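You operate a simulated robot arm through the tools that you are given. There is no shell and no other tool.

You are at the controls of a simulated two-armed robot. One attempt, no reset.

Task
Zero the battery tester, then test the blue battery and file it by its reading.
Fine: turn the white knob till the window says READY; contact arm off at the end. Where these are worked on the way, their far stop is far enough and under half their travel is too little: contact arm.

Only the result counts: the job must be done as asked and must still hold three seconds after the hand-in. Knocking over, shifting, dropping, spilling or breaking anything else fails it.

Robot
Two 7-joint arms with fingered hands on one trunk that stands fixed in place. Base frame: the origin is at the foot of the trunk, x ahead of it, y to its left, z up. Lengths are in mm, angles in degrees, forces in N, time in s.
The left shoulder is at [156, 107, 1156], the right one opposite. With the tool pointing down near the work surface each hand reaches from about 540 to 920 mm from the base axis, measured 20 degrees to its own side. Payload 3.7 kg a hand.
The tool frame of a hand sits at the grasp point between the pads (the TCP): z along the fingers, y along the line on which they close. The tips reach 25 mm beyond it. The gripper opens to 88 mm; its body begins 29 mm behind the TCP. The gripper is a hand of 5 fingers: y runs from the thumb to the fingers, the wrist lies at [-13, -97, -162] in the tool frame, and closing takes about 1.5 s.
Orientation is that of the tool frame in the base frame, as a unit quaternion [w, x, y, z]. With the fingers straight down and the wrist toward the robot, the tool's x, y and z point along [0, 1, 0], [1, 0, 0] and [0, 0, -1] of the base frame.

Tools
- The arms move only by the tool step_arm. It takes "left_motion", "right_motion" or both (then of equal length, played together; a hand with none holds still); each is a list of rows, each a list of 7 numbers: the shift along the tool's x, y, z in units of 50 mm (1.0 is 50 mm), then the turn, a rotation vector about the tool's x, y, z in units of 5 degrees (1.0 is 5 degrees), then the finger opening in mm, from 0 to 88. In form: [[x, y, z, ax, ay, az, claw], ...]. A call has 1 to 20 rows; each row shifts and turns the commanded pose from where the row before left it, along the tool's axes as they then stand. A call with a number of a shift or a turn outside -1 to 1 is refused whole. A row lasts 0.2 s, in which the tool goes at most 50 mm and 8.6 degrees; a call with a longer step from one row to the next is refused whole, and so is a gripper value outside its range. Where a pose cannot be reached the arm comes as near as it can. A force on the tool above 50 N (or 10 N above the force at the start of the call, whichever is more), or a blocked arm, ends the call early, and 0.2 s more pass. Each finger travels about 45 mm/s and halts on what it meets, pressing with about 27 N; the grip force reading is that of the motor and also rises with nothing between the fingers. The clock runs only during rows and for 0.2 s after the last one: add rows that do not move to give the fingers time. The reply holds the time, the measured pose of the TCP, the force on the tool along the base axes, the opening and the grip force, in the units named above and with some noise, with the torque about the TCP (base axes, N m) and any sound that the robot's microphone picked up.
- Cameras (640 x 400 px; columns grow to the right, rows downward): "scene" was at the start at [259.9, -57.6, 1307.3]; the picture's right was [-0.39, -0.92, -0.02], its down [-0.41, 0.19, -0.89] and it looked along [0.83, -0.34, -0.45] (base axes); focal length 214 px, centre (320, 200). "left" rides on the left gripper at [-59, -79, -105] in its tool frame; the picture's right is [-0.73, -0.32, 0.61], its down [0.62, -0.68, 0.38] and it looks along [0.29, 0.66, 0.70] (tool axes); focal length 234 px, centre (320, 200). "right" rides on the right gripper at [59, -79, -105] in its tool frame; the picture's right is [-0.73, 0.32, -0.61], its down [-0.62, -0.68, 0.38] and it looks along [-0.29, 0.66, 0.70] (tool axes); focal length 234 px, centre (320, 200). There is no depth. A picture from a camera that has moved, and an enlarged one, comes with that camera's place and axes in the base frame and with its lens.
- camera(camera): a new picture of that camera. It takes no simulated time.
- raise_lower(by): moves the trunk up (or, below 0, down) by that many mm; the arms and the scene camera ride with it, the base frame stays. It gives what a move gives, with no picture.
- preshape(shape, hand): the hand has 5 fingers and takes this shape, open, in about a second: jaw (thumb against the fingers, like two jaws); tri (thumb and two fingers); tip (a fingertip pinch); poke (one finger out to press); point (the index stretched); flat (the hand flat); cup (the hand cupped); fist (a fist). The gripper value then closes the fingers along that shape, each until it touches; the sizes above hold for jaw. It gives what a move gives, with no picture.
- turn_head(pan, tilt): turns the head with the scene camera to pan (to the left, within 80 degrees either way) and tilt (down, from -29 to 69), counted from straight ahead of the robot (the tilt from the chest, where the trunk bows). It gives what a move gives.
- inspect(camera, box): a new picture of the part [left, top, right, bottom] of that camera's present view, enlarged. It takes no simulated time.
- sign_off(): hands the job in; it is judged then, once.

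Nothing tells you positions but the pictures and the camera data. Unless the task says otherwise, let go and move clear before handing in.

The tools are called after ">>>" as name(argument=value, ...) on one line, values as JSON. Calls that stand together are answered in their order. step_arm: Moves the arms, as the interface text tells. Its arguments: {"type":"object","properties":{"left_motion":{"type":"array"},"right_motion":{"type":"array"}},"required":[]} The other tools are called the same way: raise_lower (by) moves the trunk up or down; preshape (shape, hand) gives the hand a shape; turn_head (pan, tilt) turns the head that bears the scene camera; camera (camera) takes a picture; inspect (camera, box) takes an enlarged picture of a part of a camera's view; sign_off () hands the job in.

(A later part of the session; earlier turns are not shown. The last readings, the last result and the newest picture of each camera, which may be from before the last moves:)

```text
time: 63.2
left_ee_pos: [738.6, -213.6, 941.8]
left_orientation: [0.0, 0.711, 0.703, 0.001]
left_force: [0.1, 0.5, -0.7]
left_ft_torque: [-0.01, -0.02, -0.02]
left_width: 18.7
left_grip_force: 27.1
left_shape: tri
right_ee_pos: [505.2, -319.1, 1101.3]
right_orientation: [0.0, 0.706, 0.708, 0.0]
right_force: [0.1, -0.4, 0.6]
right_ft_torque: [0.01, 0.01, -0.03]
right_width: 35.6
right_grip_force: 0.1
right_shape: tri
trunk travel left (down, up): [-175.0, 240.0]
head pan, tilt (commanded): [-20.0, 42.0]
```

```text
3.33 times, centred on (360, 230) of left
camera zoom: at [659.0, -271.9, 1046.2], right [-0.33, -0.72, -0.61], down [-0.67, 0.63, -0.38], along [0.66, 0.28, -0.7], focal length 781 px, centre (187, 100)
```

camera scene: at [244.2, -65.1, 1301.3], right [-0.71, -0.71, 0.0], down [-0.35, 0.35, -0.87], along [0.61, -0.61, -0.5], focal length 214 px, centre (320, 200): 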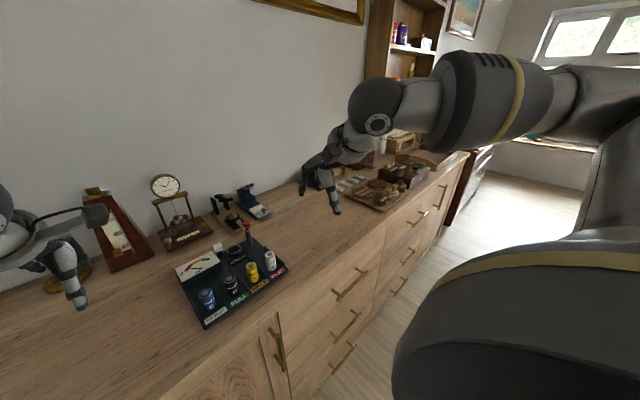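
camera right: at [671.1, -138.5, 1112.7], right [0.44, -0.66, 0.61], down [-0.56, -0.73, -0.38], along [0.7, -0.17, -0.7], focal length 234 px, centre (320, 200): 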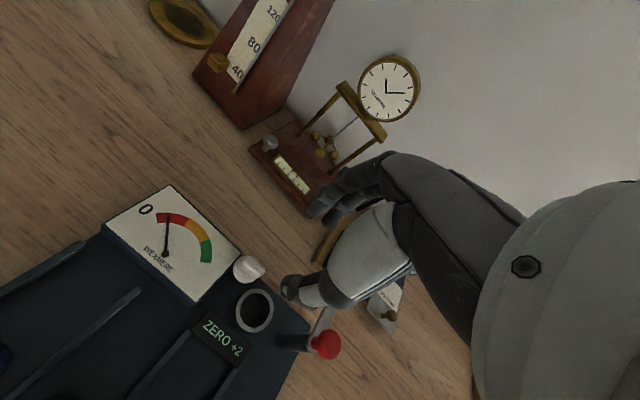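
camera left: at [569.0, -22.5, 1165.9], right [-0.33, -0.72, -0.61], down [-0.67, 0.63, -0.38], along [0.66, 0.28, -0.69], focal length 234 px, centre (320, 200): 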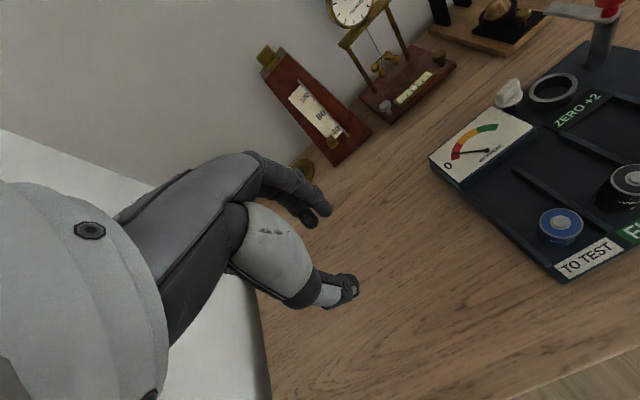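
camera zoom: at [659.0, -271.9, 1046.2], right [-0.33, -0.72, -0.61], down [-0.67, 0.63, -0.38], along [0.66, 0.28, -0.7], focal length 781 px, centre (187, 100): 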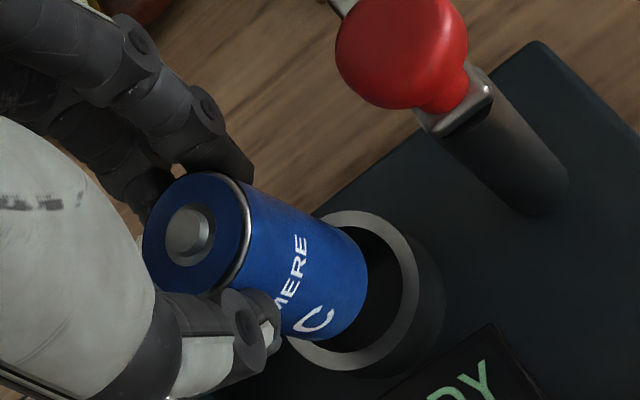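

Only about 1 mm off now. Lowering the foot of the battery into the ring mouth.

>>> step_arm(left_motion=[[0, -0.016, 0.1, 0, 0, 0, 10], [0, 0, 0.1, 0, 0, 0, 10], [0, 0, 0.1, 0, 0, 0, 10], [0, 0, 0.06, 0, 0, 0, 10], [0, 0, 0, 0, 0, 0, 10]])

>>> inspect(camera="right", box=[215, 95, 295, 155])

>>> inspect(camera="scene", box=[310, 145, 360, 195])

>>> inspect(camera="left", box=[280, 170, 440, 290])

```text
time: 64.4
left_ee_pos: [738.6, -213.1, 925.0]
left_orientation: [0.0, 0.711, 0.703, 0.001]
left_force: [0.5, -0.4, -0.6]
left_ft_torque: [-0.01, 0.0, 0.01]
left_width: 18.6
left_grip_force: 26.9
left_shape: tri
right_ee_pos: [504.6, -319.2, 1101.0]
right_orientation: [-0.001, 0.706, 0.708, -0.001]
right_force: [0.1, 0.4, -0.6]
right_ft_torque: [-0.01, 0.0, 0.0]
right_width: 35.8
right_grip_force: 0.1
right_shape: tri
trunk travel left (down, up): [-175.0, 240.0]
head pan, tilt (commanded): [-20.0, 42.0]
```

```text
6.67 times, centred on (255, 125) of right
camera zoom: at [426.1, -259.0, 1207.6], right [0.32, -0.73, 0.61], down [-0.68, -0.62, -0.38], along [0.66, -0.29, -0.7], focal length 1561 px, centre (753, 700)
```

zoom: 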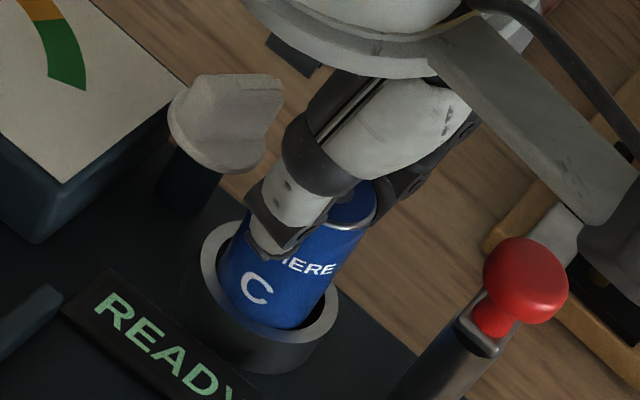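

```text
8.00 times, centred on (335, 170) of scene
camera zoom: at [258.8, -29.8, 1283.0], right [-0.34, -0.94, 0.0], down [-0.63, 0.23, -0.74], along [0.7, -0.25, -0.67], focal length 1716 px, centre (200, 440)
```

zoom: 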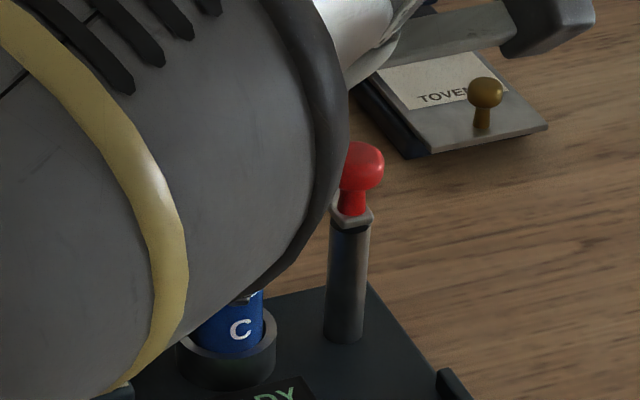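

```text
3.33 times, centred on (360, 230) of left
camera zoom: at [658.4, -272.3, 1029.7], right [-0.33, -0.72, -0.61], down [-0.67, 0.63, -0.38], along [0.66, 0.28, -0.69], focal length 781 px, centre (187, 100)
```

zoom: 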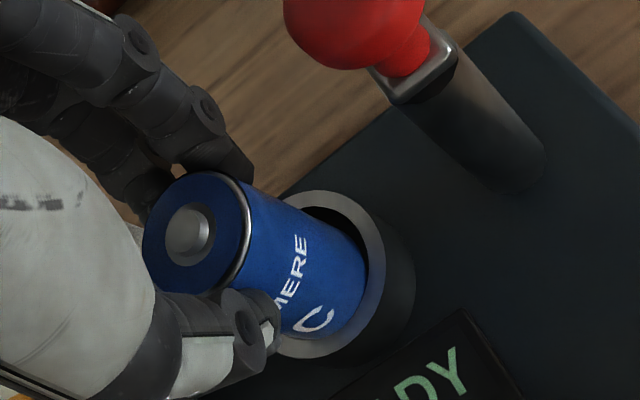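

The foot is inside the ring with no force. Continuing down gently to the floor.

>>> step_arm(left_motion=[[0, 0, 0.06, 0, 0, 0, 10], [0, 0, 0.06, 0, 0, 0, 10], [0, 0, 0.06, 0, 0, 0, 10], [0, 0, 0.04, 0, 0, 0, 10], [0, 0, 0, 0, 0, 0, 10]])

>>> inspect(camera="right", box=[215, 95, 295, 155])

>>> inspect(camera="left", box=[280, 170, 440, 290])

```text
time: 65.6
left_ee_pos: [738.2, -214.8, 914.2]
left_orientation: [0.0, 0.711, 0.704, 0.002]
left_force: [3.8, -0.2, 1.4]
left_ft_torque: [0.02, -0.12, -0.01]
left_width: 18.5
left_grip_force: 27.2
left_shape: tri
right_ee_pos: [505.7, -319.0, 1101.6]
right_orientation: [0.0, 0.706, 0.708, 0.0]
right_force: [-0.7, -0.7, 1.2]
right_ft_torque: [0.0, 0.0, -0.02]
right_width: 35.7
right_grip_force: 0.0
right_shape: tri
trunk travel left (down, up): [-175.0, 240.0]
head pan, tilt (commanded): [-20.0, 42.0]
```

```text
6.67 times, centred on (255, 125) of right
camera zoom: at [426.3, -258.9, 1207.6], right [0.32, -0.73, 0.61], down [-0.68, -0.62, -0.38], along [0.66, -0.29, -0.7], focal length 1561 px, centre (753, 700)
```

zoom: 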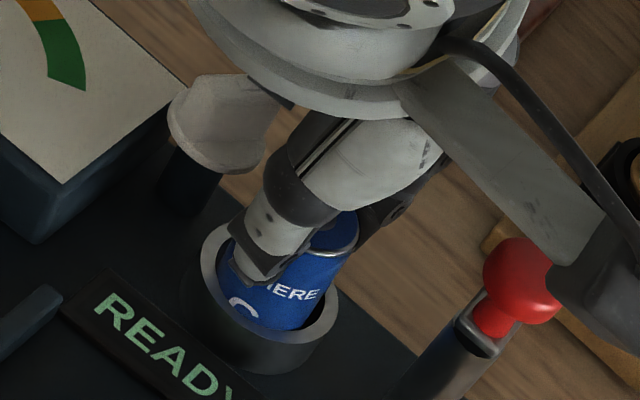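

```text
3.33 times, centred on (360, 230) of left
camera zoom: at [657.6, -272.7, 1019.2], right [-0.33, -0.72, -0.61], down [-0.67, 0.63, -0.38], along [0.66, 0.28, -0.69], focal length 781 px, centre (187, 100)
```

zoom: 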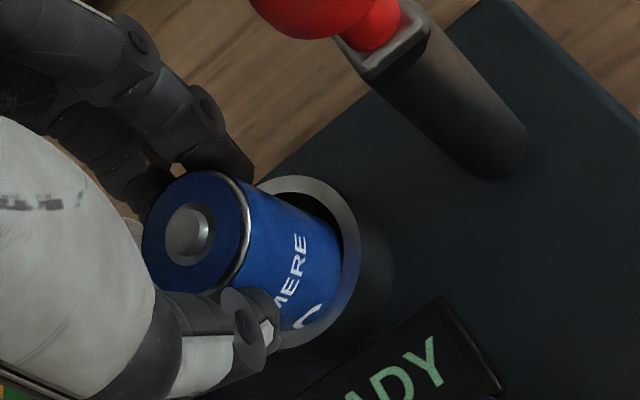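

A slight sideways force shows it touches the near side; I'll ease +1 mm in x and lower the last few millimetres.

>>> step_arm(left_motion=[[0, 0.024, 0, 0, 0, 0, 10], [0, 0, 0.03, 0, 0, 0, 10], [0, 0, 0.03, 0, 0, 0, 10], [0, 0, 0, 0, 0, 0, 10]])

```text
time: 66.6
left_ee_pos: [737.1, -214.0, 911.4]
left_orientation: [0.001, 0.711, 0.703, 0.001]
left_force: [4.2, -1.1, 3.0]
left_ft_torque: [0.0, -0.13, -0.02]
left_width: 18.6
left_grip_force: 26.8
left_shape: tri
right_ee_pos: [504.7, -317.5, 1101.6]
right_orientation: [0.0, 0.707, 0.707, 0.0]
right_force: [0.5, 0.6, -0.8]
right_ft_torque: [0.0, 0.0, 0.0]
right_width: 35.6
right_grip_force: 0.0
right_shape: tri
trunk travel left (down, up): [-175.0, 240.0]
head pan, tilt (commanded): [-20.0, 42.0]
```

Light floor contact is starting. One more small step down to confirm seating.

>>> step_arm(left_motion=[[0, 0.03, 0.03, 0, 0, 0, 10], [0, 0, 0.02, 0, 0, 0, 10], [0, 0, 0, 0, 0, 0, 10]])

>>> inspect(camera="right", box=[215, 95, 295, 155])

>>> inspect(camera="left", box=[280, 170, 440, 290])

>>> inspect(camera="scene", box=[260, 130, 400, 230])

```text
time: 67.4
left_ee_pos: [739.9, -213.4, 911.1]
left_orientation: [0.001, 0.71, 0.704, 0.002]
left_force: [-1.6, 1.1, 11.7]
left_ft_torque: [-0.03, 0.08, 0.0]
left_width: 19.4
left_grip_force: 27.3
left_shape: tri
right_ee_pos: [504.6, -317.1, 1102.5]
right_orientation: [0.0, 0.707, 0.707, 0.001]
right_force: [-0.6, 0.1, 0.1]
right_ft_torque: [0.01, 0.03, 0.02]
right_width: 35.6
right_grip_force: 0.1
right_shape: tri
trunk travel left (down, up): [-175.0, 240.0]
head pan, tilt (commanded): [-20.0, 42.0]
```

```text
6.67 times, centred on (255, 125) of right
camera zoom: at [424.6, -258.6, 1208.5], right [0.32, -0.73, 0.61], down [-0.68, -0.62, -0.38], along [0.66, -0.29, -0.69], focal length 1561 px, centre (753, 700)
```

zoom: 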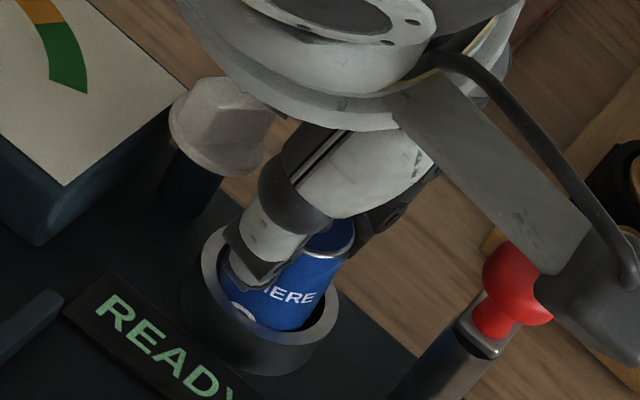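

```text
3.33 times, centred on (360, 230) of left
camera zoom: at [658.8, -272.0, 1015.0], right [-0.33, -0.72, -0.61], down [-0.67, 0.63, -0.38], along [0.66, 0.28, -0.69], focal length 781 px, centre (187, 100)
```

zoom: 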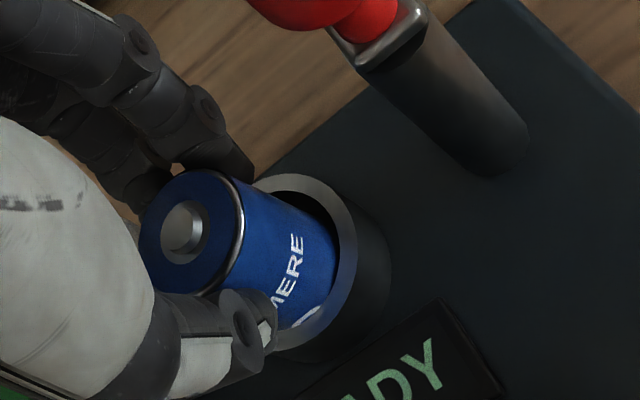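

```text
4.00 times, centred on (330, 180) of scene
camera zoom: at [257.2, -29.4, 1283.5], right [-0.34, -0.94, 0.0], down [-0.63, 0.23, -0.74], along [0.7, -0.25, -0.67], focal length 858 px, centre (280, 280)
```

zoom: 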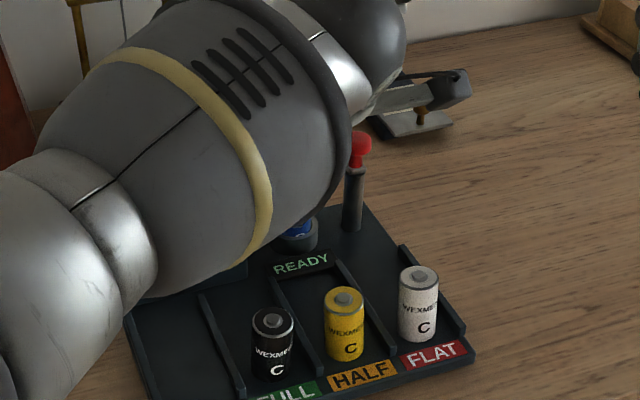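

The battery is on the floor of the well (12 N contact). Easing off 1 mm, opening, and rising straight up.

>>> step_arm(left_motion=[[0, 0, -0.02, 0, 0, 0, 18], [0, 0, 0, 0, 0, 0, 26], [0, 0, 0, 0, 0, 0, 34], [0, 0, 0, 0, 0, 0, 44], [0, 0, 0, 0, 0, 0, 44], [0, 0, -0.3, 0, 0, 0, 44], [0, 0, -0.6, 0, 0, 0, 44], [0, 0, -0.8, 0, 0, 0, 44], [0, 0, 0, 0, 0, 0, 44]])

>>> inspect(camera="right", box=[200, 80, 320, 165])

>>> inspect(camera="scene", box=[260, 130, 400, 230])

>>> inspect(camera="left", box=[300, 170, 480, 300])

```text
time: 69.4
left_ee_pos: [741.9, -214.1, 994.9]
left_orientation: [-0.001, 0.711, 0.703, 0.001]
left_force: [0.1, 0.1, 0.7]
left_ft_torque: [0.02, 0.03, -0.02]
left_width: 44.0
left_grip_force: 0.0
left_shape: tri
right_ee_pos: [506.0, -317.0, 1099.8]
right_orientation: [-0.001, 0.707, 0.708, -0.001]
right_force: [0.5, 0.3, 0.0]
right_ft_torque: [0.03, 0.02, 0.0]
right_width: 35.6
right_grip_force: 0.0
right_shape: tri
trunk travel left (down, up): [-175.0, 240.0]
head pan, tilt (commanded): [-20.0, 42.0]
```

```text
4.71 times, centred on (260, 122) of right
camera zoom: at [426.5, -259.0, 1207.2], right [0.32, -0.73, 0.61], down [-0.68, -0.62, -0.38], along [0.66, -0.29, -0.7], focal length 1102 px, centre (602, 565)
```

zoom: 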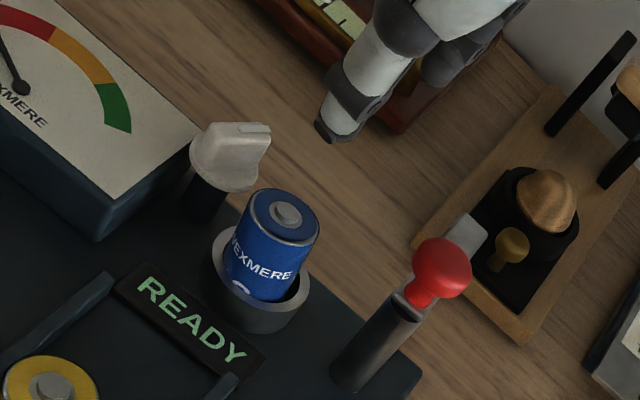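

```text
4.00 times, centred on (330, 180) of scene
camera zoom: at [259.3, -29.9, 1282.8], right [-0.34, -0.94, 0.0], down [-0.63, 0.23, -0.74], along [0.7, -0.25, -0.67], focal length 858 px, centre (280, 280)
```

zoom: 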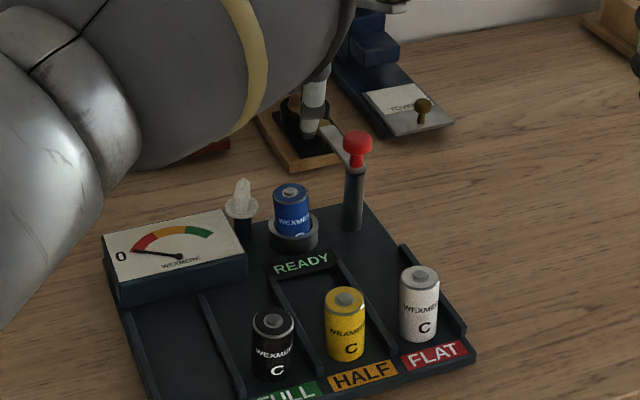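

```text
3.08 times, centred on (390, 235) of left
camera zoom: at [661.7, -272.8, 1099.1], right [-0.33, -0.72, -0.61], down [-0.68, 0.63, -0.38], along [0.66, 0.28, -0.7], focal length 720 px, centre (105, 92)
```

zoom: 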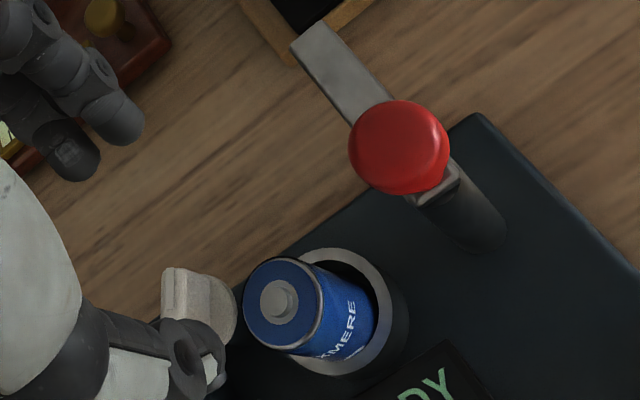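

The battery stands in the well, tester unmoved, READY on. For the contact arm I'll straddle the strip with the left hand's index on its right side and thumb on its left, starting turned −90° and turning with the strip. First I test that the wrist can turn that far, at height.

>>> step_arm(left_motion=[[0, 0, -0.3, 0, 0, 1, 44], [0, 0, 0, 0, 0, 1, 44], [0, 0, 0, 0, 0, 1, 44], [0, 0, 0, 0, 0, 1, 44], [0, 0, 0, 0, 0, 1, 44], [0, 0, 0, 0, 0, 1, 44], [0, 0, 0, 0, 0, 1, 44], [0, 0, 0, 0, 0, 1, 44], [0, 0, 0, 0, 0, 1, 44], [0, 0, 0, 0, 0, 1, 44], [0, 0, 0, 0, 0, 1, 44], [0, 0, 0, 0, 0, 1, 44], [0, 0, 0, 0, 0, 0, 44]])

```text
time: 72.2
left_ee_pos: [739.5, -214.5, 1009.8]
left_orientation: [-0.001, 0.967, 0.253, 0.001]
left_force: [-0.2, 0.2, 0.5]
left_ft_torque: [0.02, -0.01, 0.0]
left_width: 43.6
left_grip_force: 0.0
left_shape: tri
right_ee_pos: [504.6, -318.9, 1101.4]
right_orientation: [0.0, 0.707, 0.708, 0.001]
right_force: [-0.1, -0.8, -0.4]
right_ft_torque: [-0.01, -0.01, -0.02]
right_width: 35.7
right_grip_force: 0.1
right_shape: tri
trunk travel left (down, up): [-175.0, 240.0]
head pan, tilt (commanded): [-20.0, 42.0]
```

φ −60° reached without trouble. Continuing to −90°.

>>> step_arm(left_motion=[[0, 0, 0, 0, 0, 1, 44], [0, 0, 0, 0, 0, 1, 44], [0, 0, 0, 0, 0, 1, 44], [0, 0, 0, 0, 0, 1, 44], [0, 0, 0, 0, 0, 1, 44], [0, 0, 0, 0, 0, 1, 44], [0, 0, 0, 0, 0, 0, 44]])

>>> inspect(camera="scene", box=[260, 110, 400, 210])

>>> inspect(camera="right", box=[190, 60, 350, 165])

>>> camera(camera="left")

```text
time: 73.8
left_ee_pos: [733.2, -216.5, 1005.7]
left_orientation: [-0.004, 0.99, 0.143, -0.002]
left_force: [0.2, -0.3, 0.3]
left_ft_torque: [-0.01, -0.01, 0.01]
left_width: 43.6
left_grip_force: 0.0
left_shape: tri
left hand out of reach, approached as far as the arm can: row 3, 4, 5, 6
right_ee_pos: [505.7, -318.5, 1101.2]
right_orientation: [0.0, 0.707, 0.708, 0.0]
right_force: [0.5, -1.0, 0.0]
right_ft_torque: [0.0, 0.02, -0.03]
right_width: 35.8
right_grip_force: 0.1
right_shape: tri
trunk travel left (down, up): [-175.0, 240.0]
head pan, tilt (commanded): [-20.0, 42.0]
```

```text
4.00 times, centred on (330, 160) of scene
camera zoom: at [258.8, -29.8, 1283.0], right [-0.34, -0.94, 0.0], down [-0.63, 0.23, -0.74], along [0.7, -0.25, -0.67], focal length 858 px, centre (280, 360)
```

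zoom: 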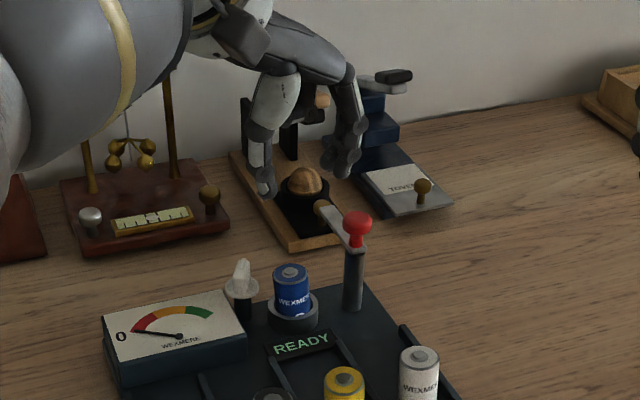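

```text
3.81 times, centred on (270, 112) of right
camera zoom: at [426.1, -258.9, 1207.6], right [0.32, -0.73, 0.61], down [-0.68, -0.62, -0.38], along [0.66, -0.29, -0.7], focal length 892 px, centre (510, 533)
```

zoom: 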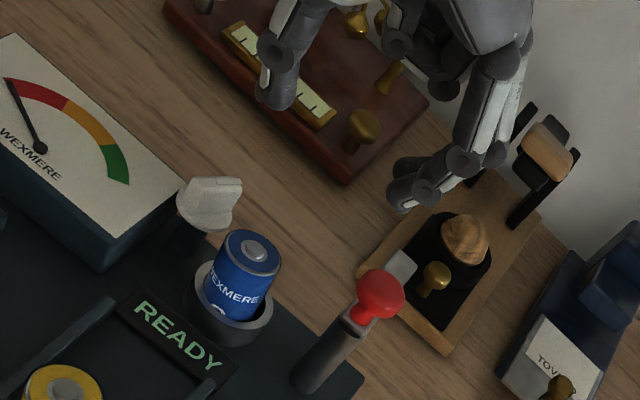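

```text
taken
camera left: at [654.7, -159.7, 1111.1], right [-0.79, 0.11, -0.6], down [0.4, 0.83, -0.38], along [0.46, -0.54, -0.7], focal length 234 px, centre (320, 200)
```

left: 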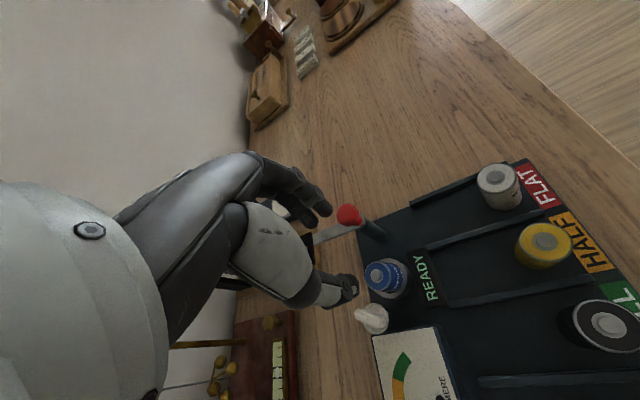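

The left wrist stops near −73°, and straddling would pass the thumb closely over the battery. A cleaner way is to grip the round red head with the right hand's three fingertips and twist it, well above everything. I'll retire the left hand to its lookout first.

>>> step_arm(left_motion=[[0, 0, -0.3, 0, 0, -1, 44], [0, 0, -0.3, 0, 0, -1, 44], [0, 0, 0, 0, 0, -1, 44], [0, 0, 0, 0, 0, -1, 44], [0, 0, 0, 0, 0, -1, 44], [0, 0, 0, 0, 0, -1, 44], [0, 0, 0, 0, 0, -1, 44], [0, 0, 0, 0, 0, -1, 44], [0, 0, 0, 0, 0, -1, 44], [0, 0, 0, 0, 0, -1, 44], [0, 0, 0, 0, 0, -1, 44], [0, 0, 0, 0, 0, -1, 44], [0, 0, 0, 0, 0, -1, 44], [0, 0, 0, 0, 0, -1, 44], [0, 0, 0, 0, 0, -0.6, 44], [0, 0, 0, 0, 0, 0, 44]])

>>> step_arm(left_motion=[[0.7, -0.24, 0, 0, 0, 0, 44], [0.7, -0.24, 0, 0, 0, 0, 44], [0.7, -0.24, 0, 0, 0, 0, 44], [0.7, -0.24, 0, 0, 0, 0, 44], [0.7, -0.24, 0, 0, 0, 0, 44], [0.7, -0.24, 0, 0, 0, 0, 44], [0.7, -0.24, 0, 0, 0, 0, 44], [0, 0, 0, 0, 0, 0, 44]])

>>> inspect(camera="left", box=[440, 0, 640, 125])

```text
time: 77.2
left_ee_pos: [733.9, -218.7, 1034.9]
left_orientation: [-0.004, 0.71, 0.704, 0.001]
left_force: [0.1, -0.5, 0.5]
left_ft_torque: [0.02, 0.0, 0.02]
left_width: 43.6
left_grip_force: 0.2
left_shape: tri
right_ee_pos: [505.4, -316.9, 1101.4]
right_orientation: [0.0, 0.706, 0.708, 0.0]
right_force: [-0.3, -0.2, 0.5]
right_ft_torque: [0.01, -0.04, 0.0]
right_width: 35.6
right_grip_force: 0.0
right_shape: tri
trunk travel left (down, up): [-175.0, 240.0]
head pan, tilt (commanded): [-20.0, 42.0]
```

```text
time: 79.0
left_ee_pos: [653.4, 22.1, 1039.0]
left_orientation: [-0.004, 0.711, 0.703, 0.0]
left_force: [-0.1, -0.9, -0.6]
left_ft_torque: [-0.01, 0.02, 0.03]
left_width: 43.7
left_grip_force: 0.1
left_shape: tri
right_ee_pos: [505.1, -318.5, 1101.7]
right_orientation: [0.0, 0.706, 0.708, 0.0]
right_force: [-1.0, -1.1, -0.6]
right_ft_torque: [0.01, -0.01, 0.01]
right_width: 35.5
right_grip_force: 0.1
right_shape: tri
trunk travel left (down, up): [-175.0, 240.0]
head pan, tilt (commanded): [-20.0, 42.0]
```

```text
3.20 times, centred on (540, 62) of left
camera zoom: at [574.0, -36.3, 1144.3], right [-0.33, -0.72, -0.61], down [-0.68, 0.63, -0.37], along [0.66, 0.29, -0.7], focal length 749 px, centre (-384, 640)
```

zoom: 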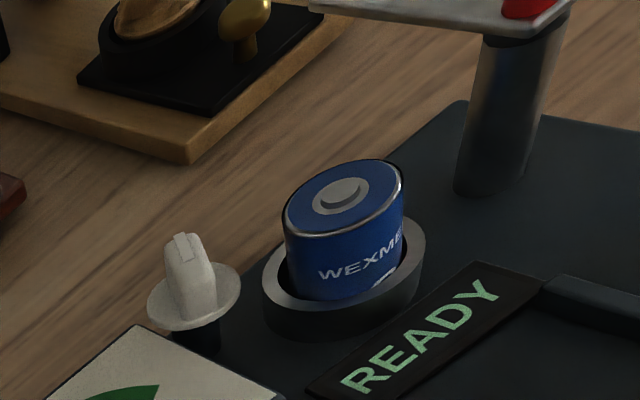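

Left hand is clear. Triangulation puts the red head at about (738, −264, 941), 21 mm across. I'll raise the left camera for a better view and bring the right hand above the red head, turned −20°.

>>> step_arm(left_motion=[[0.1, -0.2, -0.8, 0, 0, 0, 44], [0.1, -0.2, -0.8, 0, 0, 0, 44], [0.1, 0, -0.6, 0, 0, 0, 44], [0, 0, 0, 0, 0, 0, 44], [0, 0, 0, 0, 0, 0, 44], [0, 0, 0, 0, 0, 0, 44], [0, 0, 0, 0, 0, 0, 44], [0, 0, 0, 0, 0, 0, 44], [0, 0, 0, 0, 0, 0, 44], [0, 0, 0, 0, 0, 0, 44], [0, 0, 0, 0, 0, 0, 44], [0, 0, 0, 0, 0, 0, 44]], right_motion=[[0.15, 0.66, 0.1, 0, 0, 0, 50], [0.15, 0.66, 0.1, 0, 0, 0, 50], [0.15, 0.66, 0.1, 0, 0, 0, 50], [0.15, 0.66, 0.2, 0, 0, 0, 50], [0.15, 0.66, 0.2, 0, 0, 0, 50], [0.15, 0.66, 0.3, 0, 0, 0, 44], [0.15, 0.68, 0.4, 0, 0, 0, 44], [0, 0, 0, 0, 0, 1, 44], [0, 0, 0, 0, 0, 1, 44], [0, 0, 0, 0, 0, 1, 44], [0, 0, 0, 0, 0, 1, 44], [0, 0, 0, 0, 0, 0, 44]])

>>> inspect(camera="scene", box=[280, 110, 400, 190])

>>> inspect(camera="left", box=[460, 20, 640, 140])

>>> inspect(camera="right", box=[220, 180, 360, 300])

```text
time: 81.6
left_ee_pos: [631.5, 41.1, 1150.5]
left_orientation: [-0.005, 0.71, 0.704, 0.001]
left_force: [0.3, 0.2, -0.2]
left_ft_torque: [-0.05, -0.02, -0.01]
left_width: 43.5
left_grip_force: 0.1
left_shape: tri
right_ee_pos: [736.3, -267.9, 1032.0]
right_orientation: [0.0, 0.819, 0.574, 0.0]
right_force: [-0.3, 0.0, -0.5]
right_ft_torque: [0.04, -0.02, -0.03]
right_width: 44.6
right_grip_force: 0.1
right_shape: tri
trunk travel left (down, up): [-175.0, 240.0]
head pan, tilt (commanded): [-20.0, 42.0]
```

```text
5.00 times, centred on (340, 150) of scene
camera zoom: at [258.7, -29.8, 1283.0], right [-0.34, -0.94, 0.0], down [-0.63, 0.23, -0.74], along [0.7, -0.25, -0.67], focal length 1072 px, centre (220, 450)
```

zoom: 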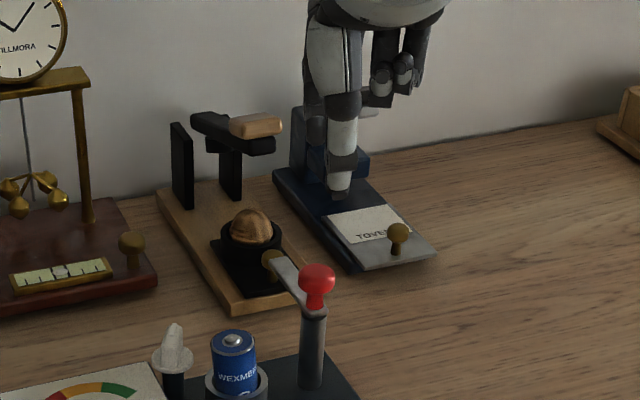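

```text
3.33 times, centred on (550, 80) of left
camera zoom: at [551.4, -19.1, 1256.2], right [-0.33, -0.72, -0.61], down [-0.68, 0.63, -0.38], along [0.66, 0.29, -0.7], focal length 781 px, centre (-447, 600)
```

zoom: 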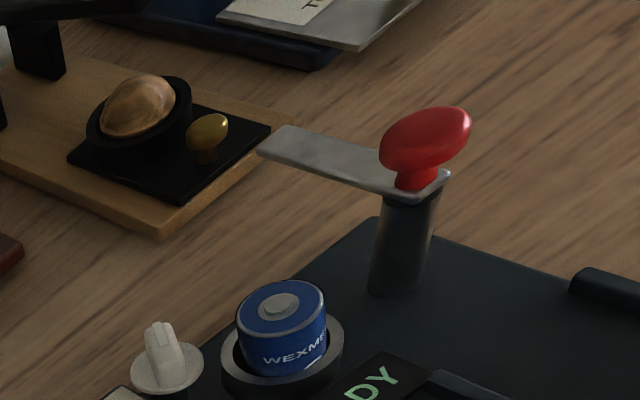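

```text
3.33 times, centred on (290, 240) of right
camera zoom: at [682.3, -184.5, 1138.8], right [0.06, -0.79, 0.61], down [-0.85, -0.35, -0.38], along [0.52, -0.5, -0.7], focal length 781 px, centre (420, 67)
```

zoom: 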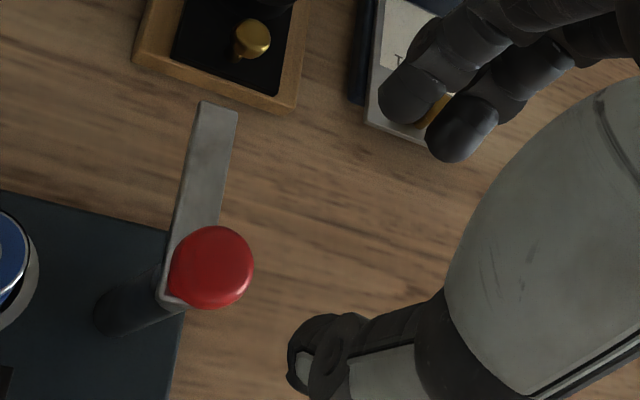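

From the right camera the head lies 6–7 mm off along tool x. Correcting and lowering to z≈972.

>>> step_arm(right_motion=[[0.12, 0.03, 0.4, 0, 0, 0, 44], [0, 0, 0.4, 0, 0, 0, 44], [0, 0, 0.4, 0, 0, 0, 44], [0, 0, 0, 0, 0, 0, 44], [0, 0, 0, 0, 0, 0, 44]])

>>> inspect(camera="scene", box=[280, 120, 380, 190])

>>> inspect(camera="left", box=[460, 20, 640, 140])

>>> inspect(camera="right", box=[220, 180, 360, 300])

```text
time: 82.8
left_ee_pos: [631.2, 39.7, 1150.6]
left_orientation: [-0.005, 0.71, 0.704, 0.001]
left_force: [0.2, -0.1, 0.9]
left_ft_torque: [0.0, 0.02, -0.01]
left_width: 43.4
left_grip_force: 0.1
left_shape: tri
right_ee_pos: [739.9, -261.9, 971.7]
right_orientation: [0.0, 0.819, 0.574, 0.001]
right_force: [0.1, 0.0, -0.5]
right_ft_torque: [-0.02, 0.01, 0.0]
right_width: 44.2
right_grip_force: 0.0
right_shape: tri
trunk travel left (down, up): [-175.0, 240.0]
head pan, tilt (commanded): [-20.0, 42.0]
```

```text
5.71 times, centred on (330, 155) of scene
camera zoom: at [259.0, -29.8, 1283.0], right [-0.34, -0.94, 0.0], down [-0.63, 0.23, -0.74], along [0.7, -0.25, -0.67], focal length 1226 px, centre (263, 457)
```

zoom: 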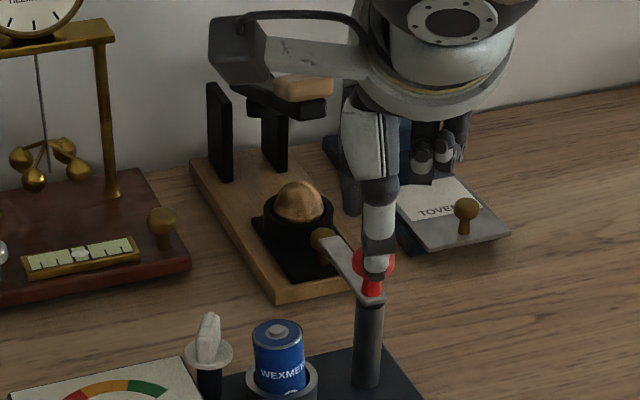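

```text
3.33 times, centred on (550, 80) of left
camera zoom: at [551.6, -19.0, 1256.1], right [-0.33, -0.72, -0.61], down [-0.68, 0.63, -0.38], along [0.66, 0.29, -0.7], focal length 781 px, centre (-447, 600)
```

zoom: 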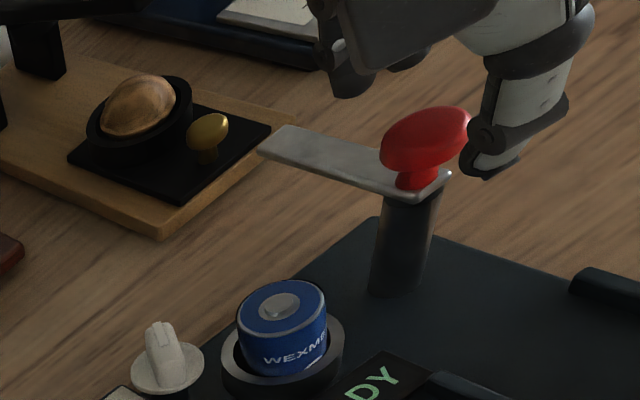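

```text
3.33 times, centred on (290, 240) of right
camera zoom: at [686.4, -179.5, 1077.7], right [0.06, -0.79, 0.61], down [-0.85, -0.35, -0.38], along [0.52, -0.5, -0.7], focal length 781 px, centre (420, 67)
```

zoom: 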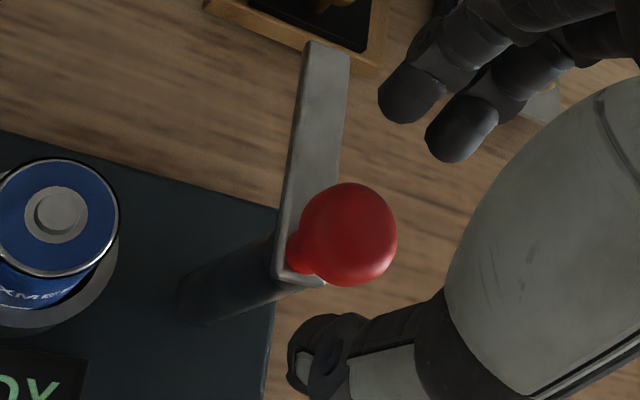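

The head is now centred between thumb and fingers (within 2 mm). Lowering to z≈952, then closing.

>>> step_arm(right_motion=[[0.02, -0.03, 0.2, 0, 0, 0, 44], [0, 0, 0.2, 0, 0, 0, 44], [0, 0, 0, 0, 0, 0, 44], [0, 0, 0, 0, 0, 0, 44]])

>>> inspect(camera="scene", box=[300, 130, 370, 180])

>>> inspect(camera="left", box=[540, 20, 640, 90])

>>> inspect(camera="right", box=[220, 180, 360, 300])

```text
time: 83.8
left_ee_pos: [630.1, 40.1, 1151.7]
left_orientation: [-0.005, 0.711, 0.704, 0.001]
left_force: [0.6, 0.4, -0.2]
left_ft_torque: [0.0, -0.04, -0.04]
left_width: 43.7
left_grip_force: 0.0
left_shape: tri
right_ee_pos: [739.9, -261.0, 951.0]
right_orientation: [0.0, 0.819, 0.574, 0.0]
right_force: [0.1, -0.3, 0.0]
right_ft_torque: [0.0, -0.04, 0.02]
right_width: 44.4
right_grip_force: 0.0
right_shape: tri
trunk travel left (down, up): [-175.0, 240.0]
head pan, tilt (commanded): [-20.0, 42.0]
```

```text
8.00 times, centred on (335, 155) of scene
camera zoom: at [258.8, -29.8, 1283.0], right [-0.34, -0.94, 0.0], down [-0.63, 0.23, -0.74], along [0.7, -0.25, -0.67], focal length 1716 px, centre (200, 560)
```

zoom: 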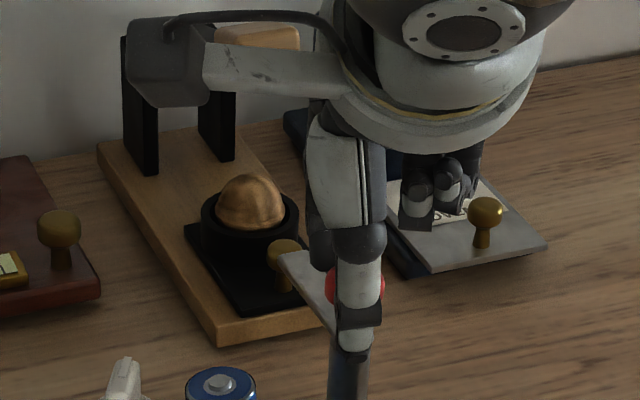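

```text
5.71 times, centred on (590, 55) of left
camera zoom: at [551.5, -19.0, 1256.1], right [-0.33, -0.72, -0.61], down [-0.68, 0.63, -0.38], along [0.66, 0.29, -0.7], focal length 1338 px, centre (-1223, 1029)
```

zoom: 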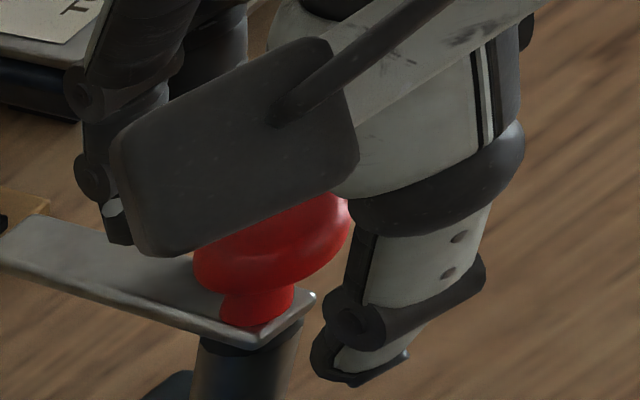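

```text
3.33 times, centred on (290, 240) of right
camera zoom: at [685.8, -179.4, 1057.4], right [0.06, -0.79, 0.61], down [-0.85, -0.35, -0.38], along [0.52, -0.5, -0.7], focal length 781 px, centre (420, 67)
```

zoom: 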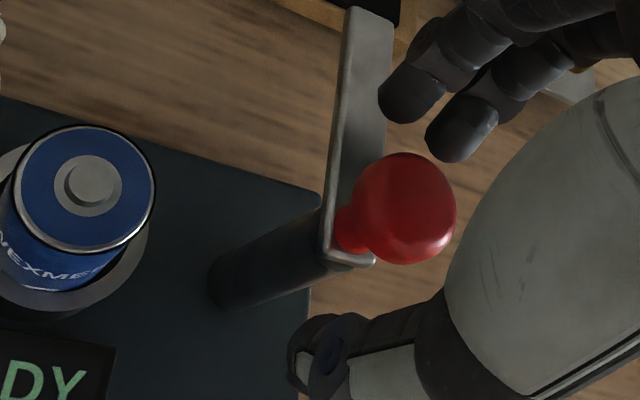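

Centred. Closing on the red head.

>>> step_arm(right_motion=[[0, 0, 0, 0, 0, 0, 32], [0, 0, 0, 0, 0, 0, 22], [0, 0, 0, 0, 0, 0, 12], [0, 0, 0, 0, 0, 0, 4], [0, 0, 0, 0, 0, 0, 4], [0, 0, 0, 0, 0, 0, 4]])

>>> inspect(camera="scene", box=[300, 130, 370, 180])

>>> inspect(camera="left", box=[540, 20, 640, 90])

>>> inspect(camera="right", box=[220, 180, 360, 300])

```text
time: 85.2
left_ee_pos: [631.0, 39.4, 1151.3]
left_orientation: [-0.004, 0.709, 0.705, 0.001]
left_force: [-0.3, -0.2, -0.9]
left_ft_torque: [-0.01, 0.01, -0.01]
left_width: 43.4
left_grip_force: 0.0
left_shape: tri
right_ee_pos: [740.0, -263.3, 952.0]
right_orientation: [0.0, 0.819, 0.574, -0.001]
right_force: [1.0, 0.7, 0.3]
right_ft_torque: [0.01, 0.04, 0.0]
right_width: 13.7
right_grip_force: 27.3
right_shape: tri
trunk travel left (down, up): [-175.0, 240.0]
head pan, tilt (commanded): [-20.0, 42.0]
```

```text
8.00 times, centred on (335, 155) of scene
camera zoom: at [258.8, -29.7, 1283.0], right [-0.34, -0.94, 0.0], down [-0.63, 0.23, -0.74], along [0.7, -0.25, -0.67], focal length 1716 px, centre (200, 560)
```

zoom: 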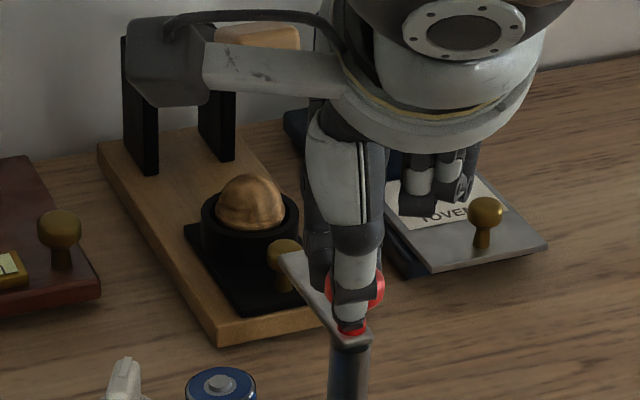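

```text
5.71 times, centred on (590, 55) of left
camera zoom: at [551.5, -18.9, 1256.2], right [-0.33, -0.72, -0.61], down [-0.68, 0.63, -0.38], along [0.66, 0.29, -0.7], focal length 1338 px, centre (-1223, 1029)
```

zoom: 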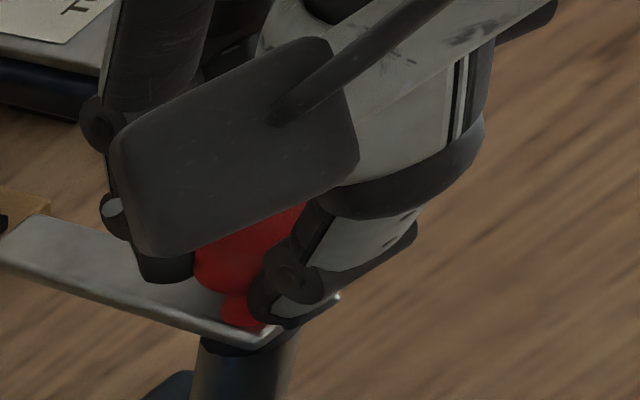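

```text
3.33 times, centred on (290, 240) of right
camera zoom: at [685.8, -179.2, 1057.6], right [0.06, -0.79, 0.61], down [-0.85, -0.35, -0.38], along [0.52, -0.5, -0.7], focal length 781 px, centre (420, 67)
```

zoom: 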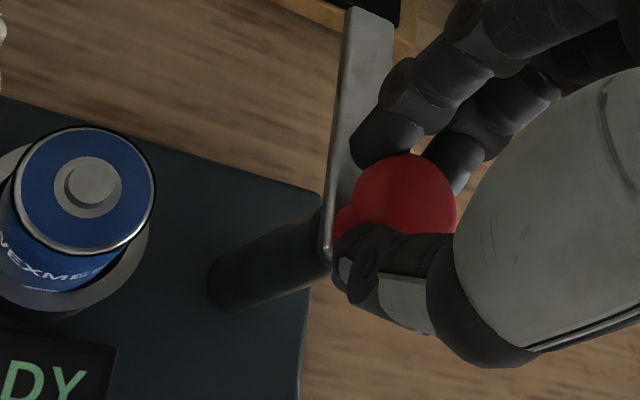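

Gripped well. Twisting 15° counter-clockwise and checking that the strip follows.

>>> step_arm(right_motion=[[0, 0, 0, 0, 0, -1, 4], [0, 0, 0, 0, 0, -1, 4], [0, 0, 0, 0, 0, -1, 4], [0, 0, 0, 0, 0, 0, 4]])

>>> inspect(camera="scene", box=[270, 130, 370, 200])

>>> inspect(camera="left", box=[460, 20, 640, 140])

```text
time: 86.2
left_ee_pos: [629.7, 39.1, 1151.4]
left_orientation: [-0.004, 0.71, 0.704, 0.001]
left_force: [-0.1, -0.9, 0.2]
left_ft_torque: [0.02, -0.02, 0.01]
left_width: 43.6
left_grip_force: 0.0
left_shape: tri
right_ee_pos: [739.2, -263.1, 951.1]
right_orientation: [0.0, 0.737, 0.676, 0.0]
right_force: [-1.1, -1.7, 1.9]
right_ft_torque: [-0.01, 0.07, 0.01]
right_width: 13.8
right_grip_force: 26.3
right_shape: tri
trunk travel left (down, up): [-175.0, 240.0]
head pan, tilt (commanded): [-20.0, 42.0]
```

```text
5.71 times, centred on (320, 165) of scene
camera zoom: at [258.3, -30.0, 1283.1], right [-0.34, -0.94, 0.0], down [-0.63, 0.23, -0.74], along [0.7, -0.25, -0.67], focal length 1226 px, centre (320, 400)
```

zoom: 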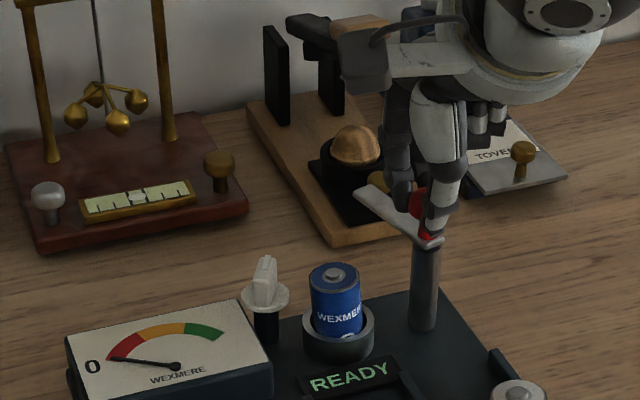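

```text
3.33 times, centred on (550, 80) of left
camera zoom: at [551.0, -19.2, 1256.4], right [-0.33, -0.72, -0.61], down [-0.68, 0.63, -0.38], along [0.66, 0.29, -0.7], focal length 781 px, centre (-447, 600)
```

zoom: 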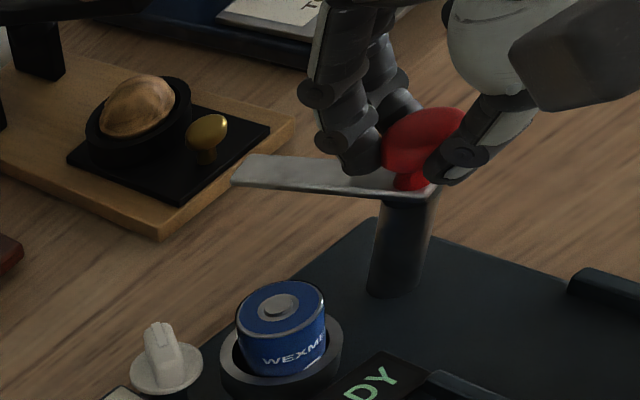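

The strip follows. Twisting 30° more.

>>> step_arm(right_motion=[[0, 0, 0, 0, 0, -1, 4], [0, 0, 0, 0, 0, -1, 4], [0, 0, 0, 0, 0, -1, 4], [0, 0, 0, 0, 0, -1, 4], [0, 0, 0, 0, 0, -1, 4], [0, 0, 0, 0, 0, -1, 4], [0, 0, 0, 0, 0, 0, 4]])

>>> inspect(camera="scene", box=[270, 130, 370, 200])

>>> inspect(camera="left", box=[460, 20, 640, 140])

```text
time: 87.8
left_ee_pos: [631.8, 39.7, 1151.0]
left_orientation: [-0.005, 0.71, 0.704, 0.0]
left_force: [-0.5, -0.9, 0.5]
left_ft_torque: [0.01, 0.05, -0.01]
left_width: 43.4
left_grip_force: 0.1
left_shape: tri
right_ee_pos: [739.3, -261.1, 951.3]
right_orientation: [0.0, 0.537, 0.844, 0.0]
right_force: [2.3, -2.8, -0.6]
right_ft_torque: [-0.02, -0.01, -0.03]
right_width: 13.8
right_grip_force: 26.6
right_shape: tri
trunk travel left (down, up): [-175.0, 240.0]
head pan, tilt (commanded): [-20.0, 42.0]
```

```text
5.71 times, centred on (320, 165) of scene
camera zoom: at [259.2, -30.2, 1282.9], right [-0.34, -0.94, 0.0], down [-0.63, 0.23, -0.74], along [0.7, -0.25, -0.67], focal length 1226 px, centre (320, 400)
```

zoom: 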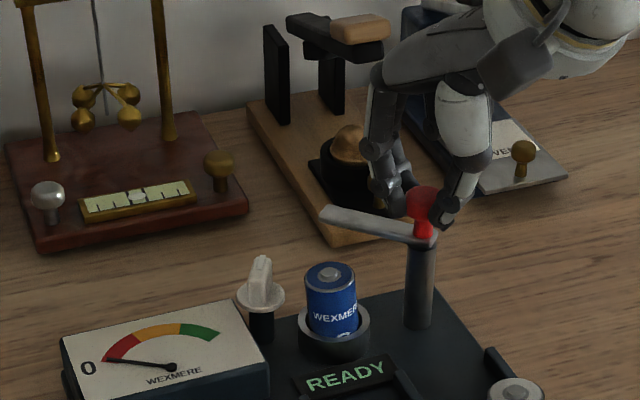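

```text
3.33 times, centred on (550, 80) of left
camera zoom: at [551.9, -19.4, 1255.9], right [-0.33, -0.72, -0.61], down [-0.68, 0.63, -0.37], along [0.66, 0.29, -0.7], focal length 781 px, centre (-447, 600)
```

zoom: 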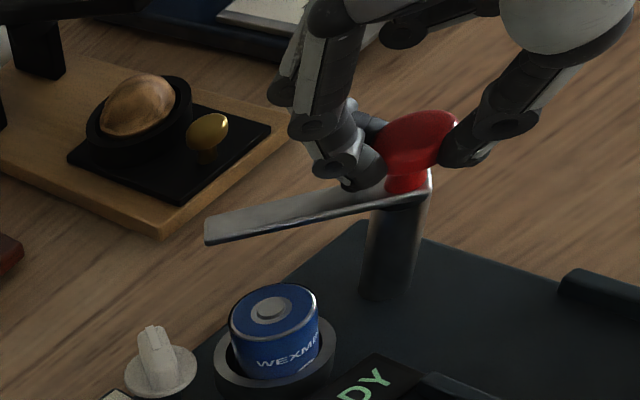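

The strip is halfway and the tester moved only about 2 mm. Another 30°.

>>> step_arm(right_motion=[[0, 0, 0, 0, 0, -1, 4], [0, 0, 0, 0, 0, -1, 4], [0, 0, 0, 0, 0, -1, 4], [0, 0, 0, 0, 0, -1, 4], [0, 0, 0, 0, 0, -1, 4], [0, 0, 0, 0, 0, -1, 4], [0, 0, 0, 0, 0, 0, 4]])

>>> inspect(camera="scene", box=[270, 130, 370, 200])

>>> inspect(camera="left", box=[460, 20, 640, 140])

```text
time: 89.4
left_ee_pos: [630.0, 40.1, 1150.9]
left_orientation: [-0.004, 0.71, 0.704, 0.0]
left_force: [0.5, 0.3, 0.6]
left_ft_torque: [0.01, -0.03, 0.0]
left_width: 43.7
left_grip_force: 0.1
left_shape: tri
right_ee_pos: [739.1, -263.6, 952.7]
right_orientation: [0.0, 0.3, 0.954, 0.001]
right_force: [-0.6, -2.9, 0.2]
right_ft_torque: [-0.06, -0.03, -0.05]
right_width: 13.2
right_grip_force: 26.6
right_shape: tri
trunk travel left (down, up): [-175.0, 240.0]
head pan, tilt (commanded): [-20.0, 42.0]
```

```text
5.71 times, centred on (320, 165) of scene
camera zoom: at [258.7, -30.2, 1283.0], right [-0.34, -0.94, 0.0], down [-0.63, 0.23, -0.74], along [0.7, -0.25, -0.67], focal length 1226 px, centre (320, 400)
```

zoom: 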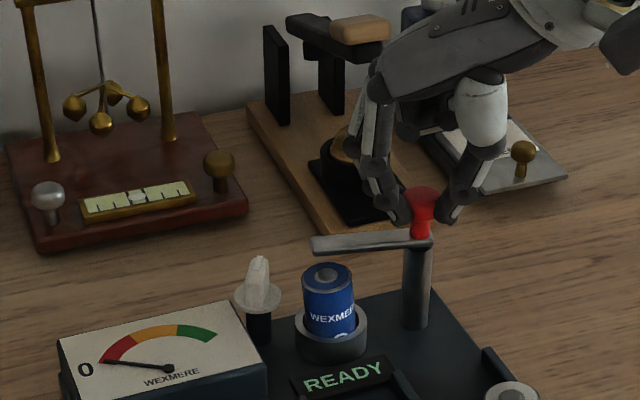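

```text
3.33 times, centred on (550, 80) of left
camera zoom: at [551.4, -19.4, 1256.2], right [-0.33, -0.72, -0.61], down [-0.68, 0.63, -0.38], along [0.66, 0.29, -0.7], focal length 781 px, centre (-447, 600)
```

zoom: 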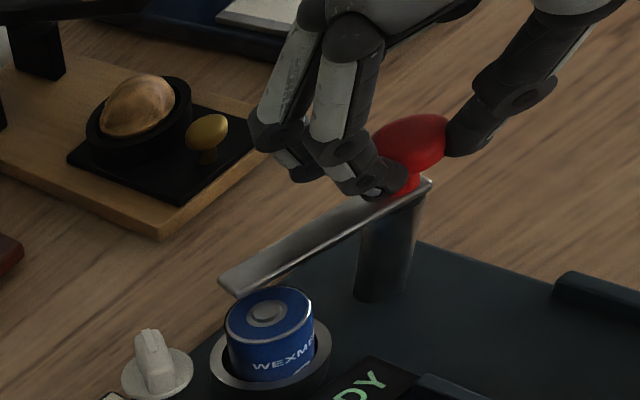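

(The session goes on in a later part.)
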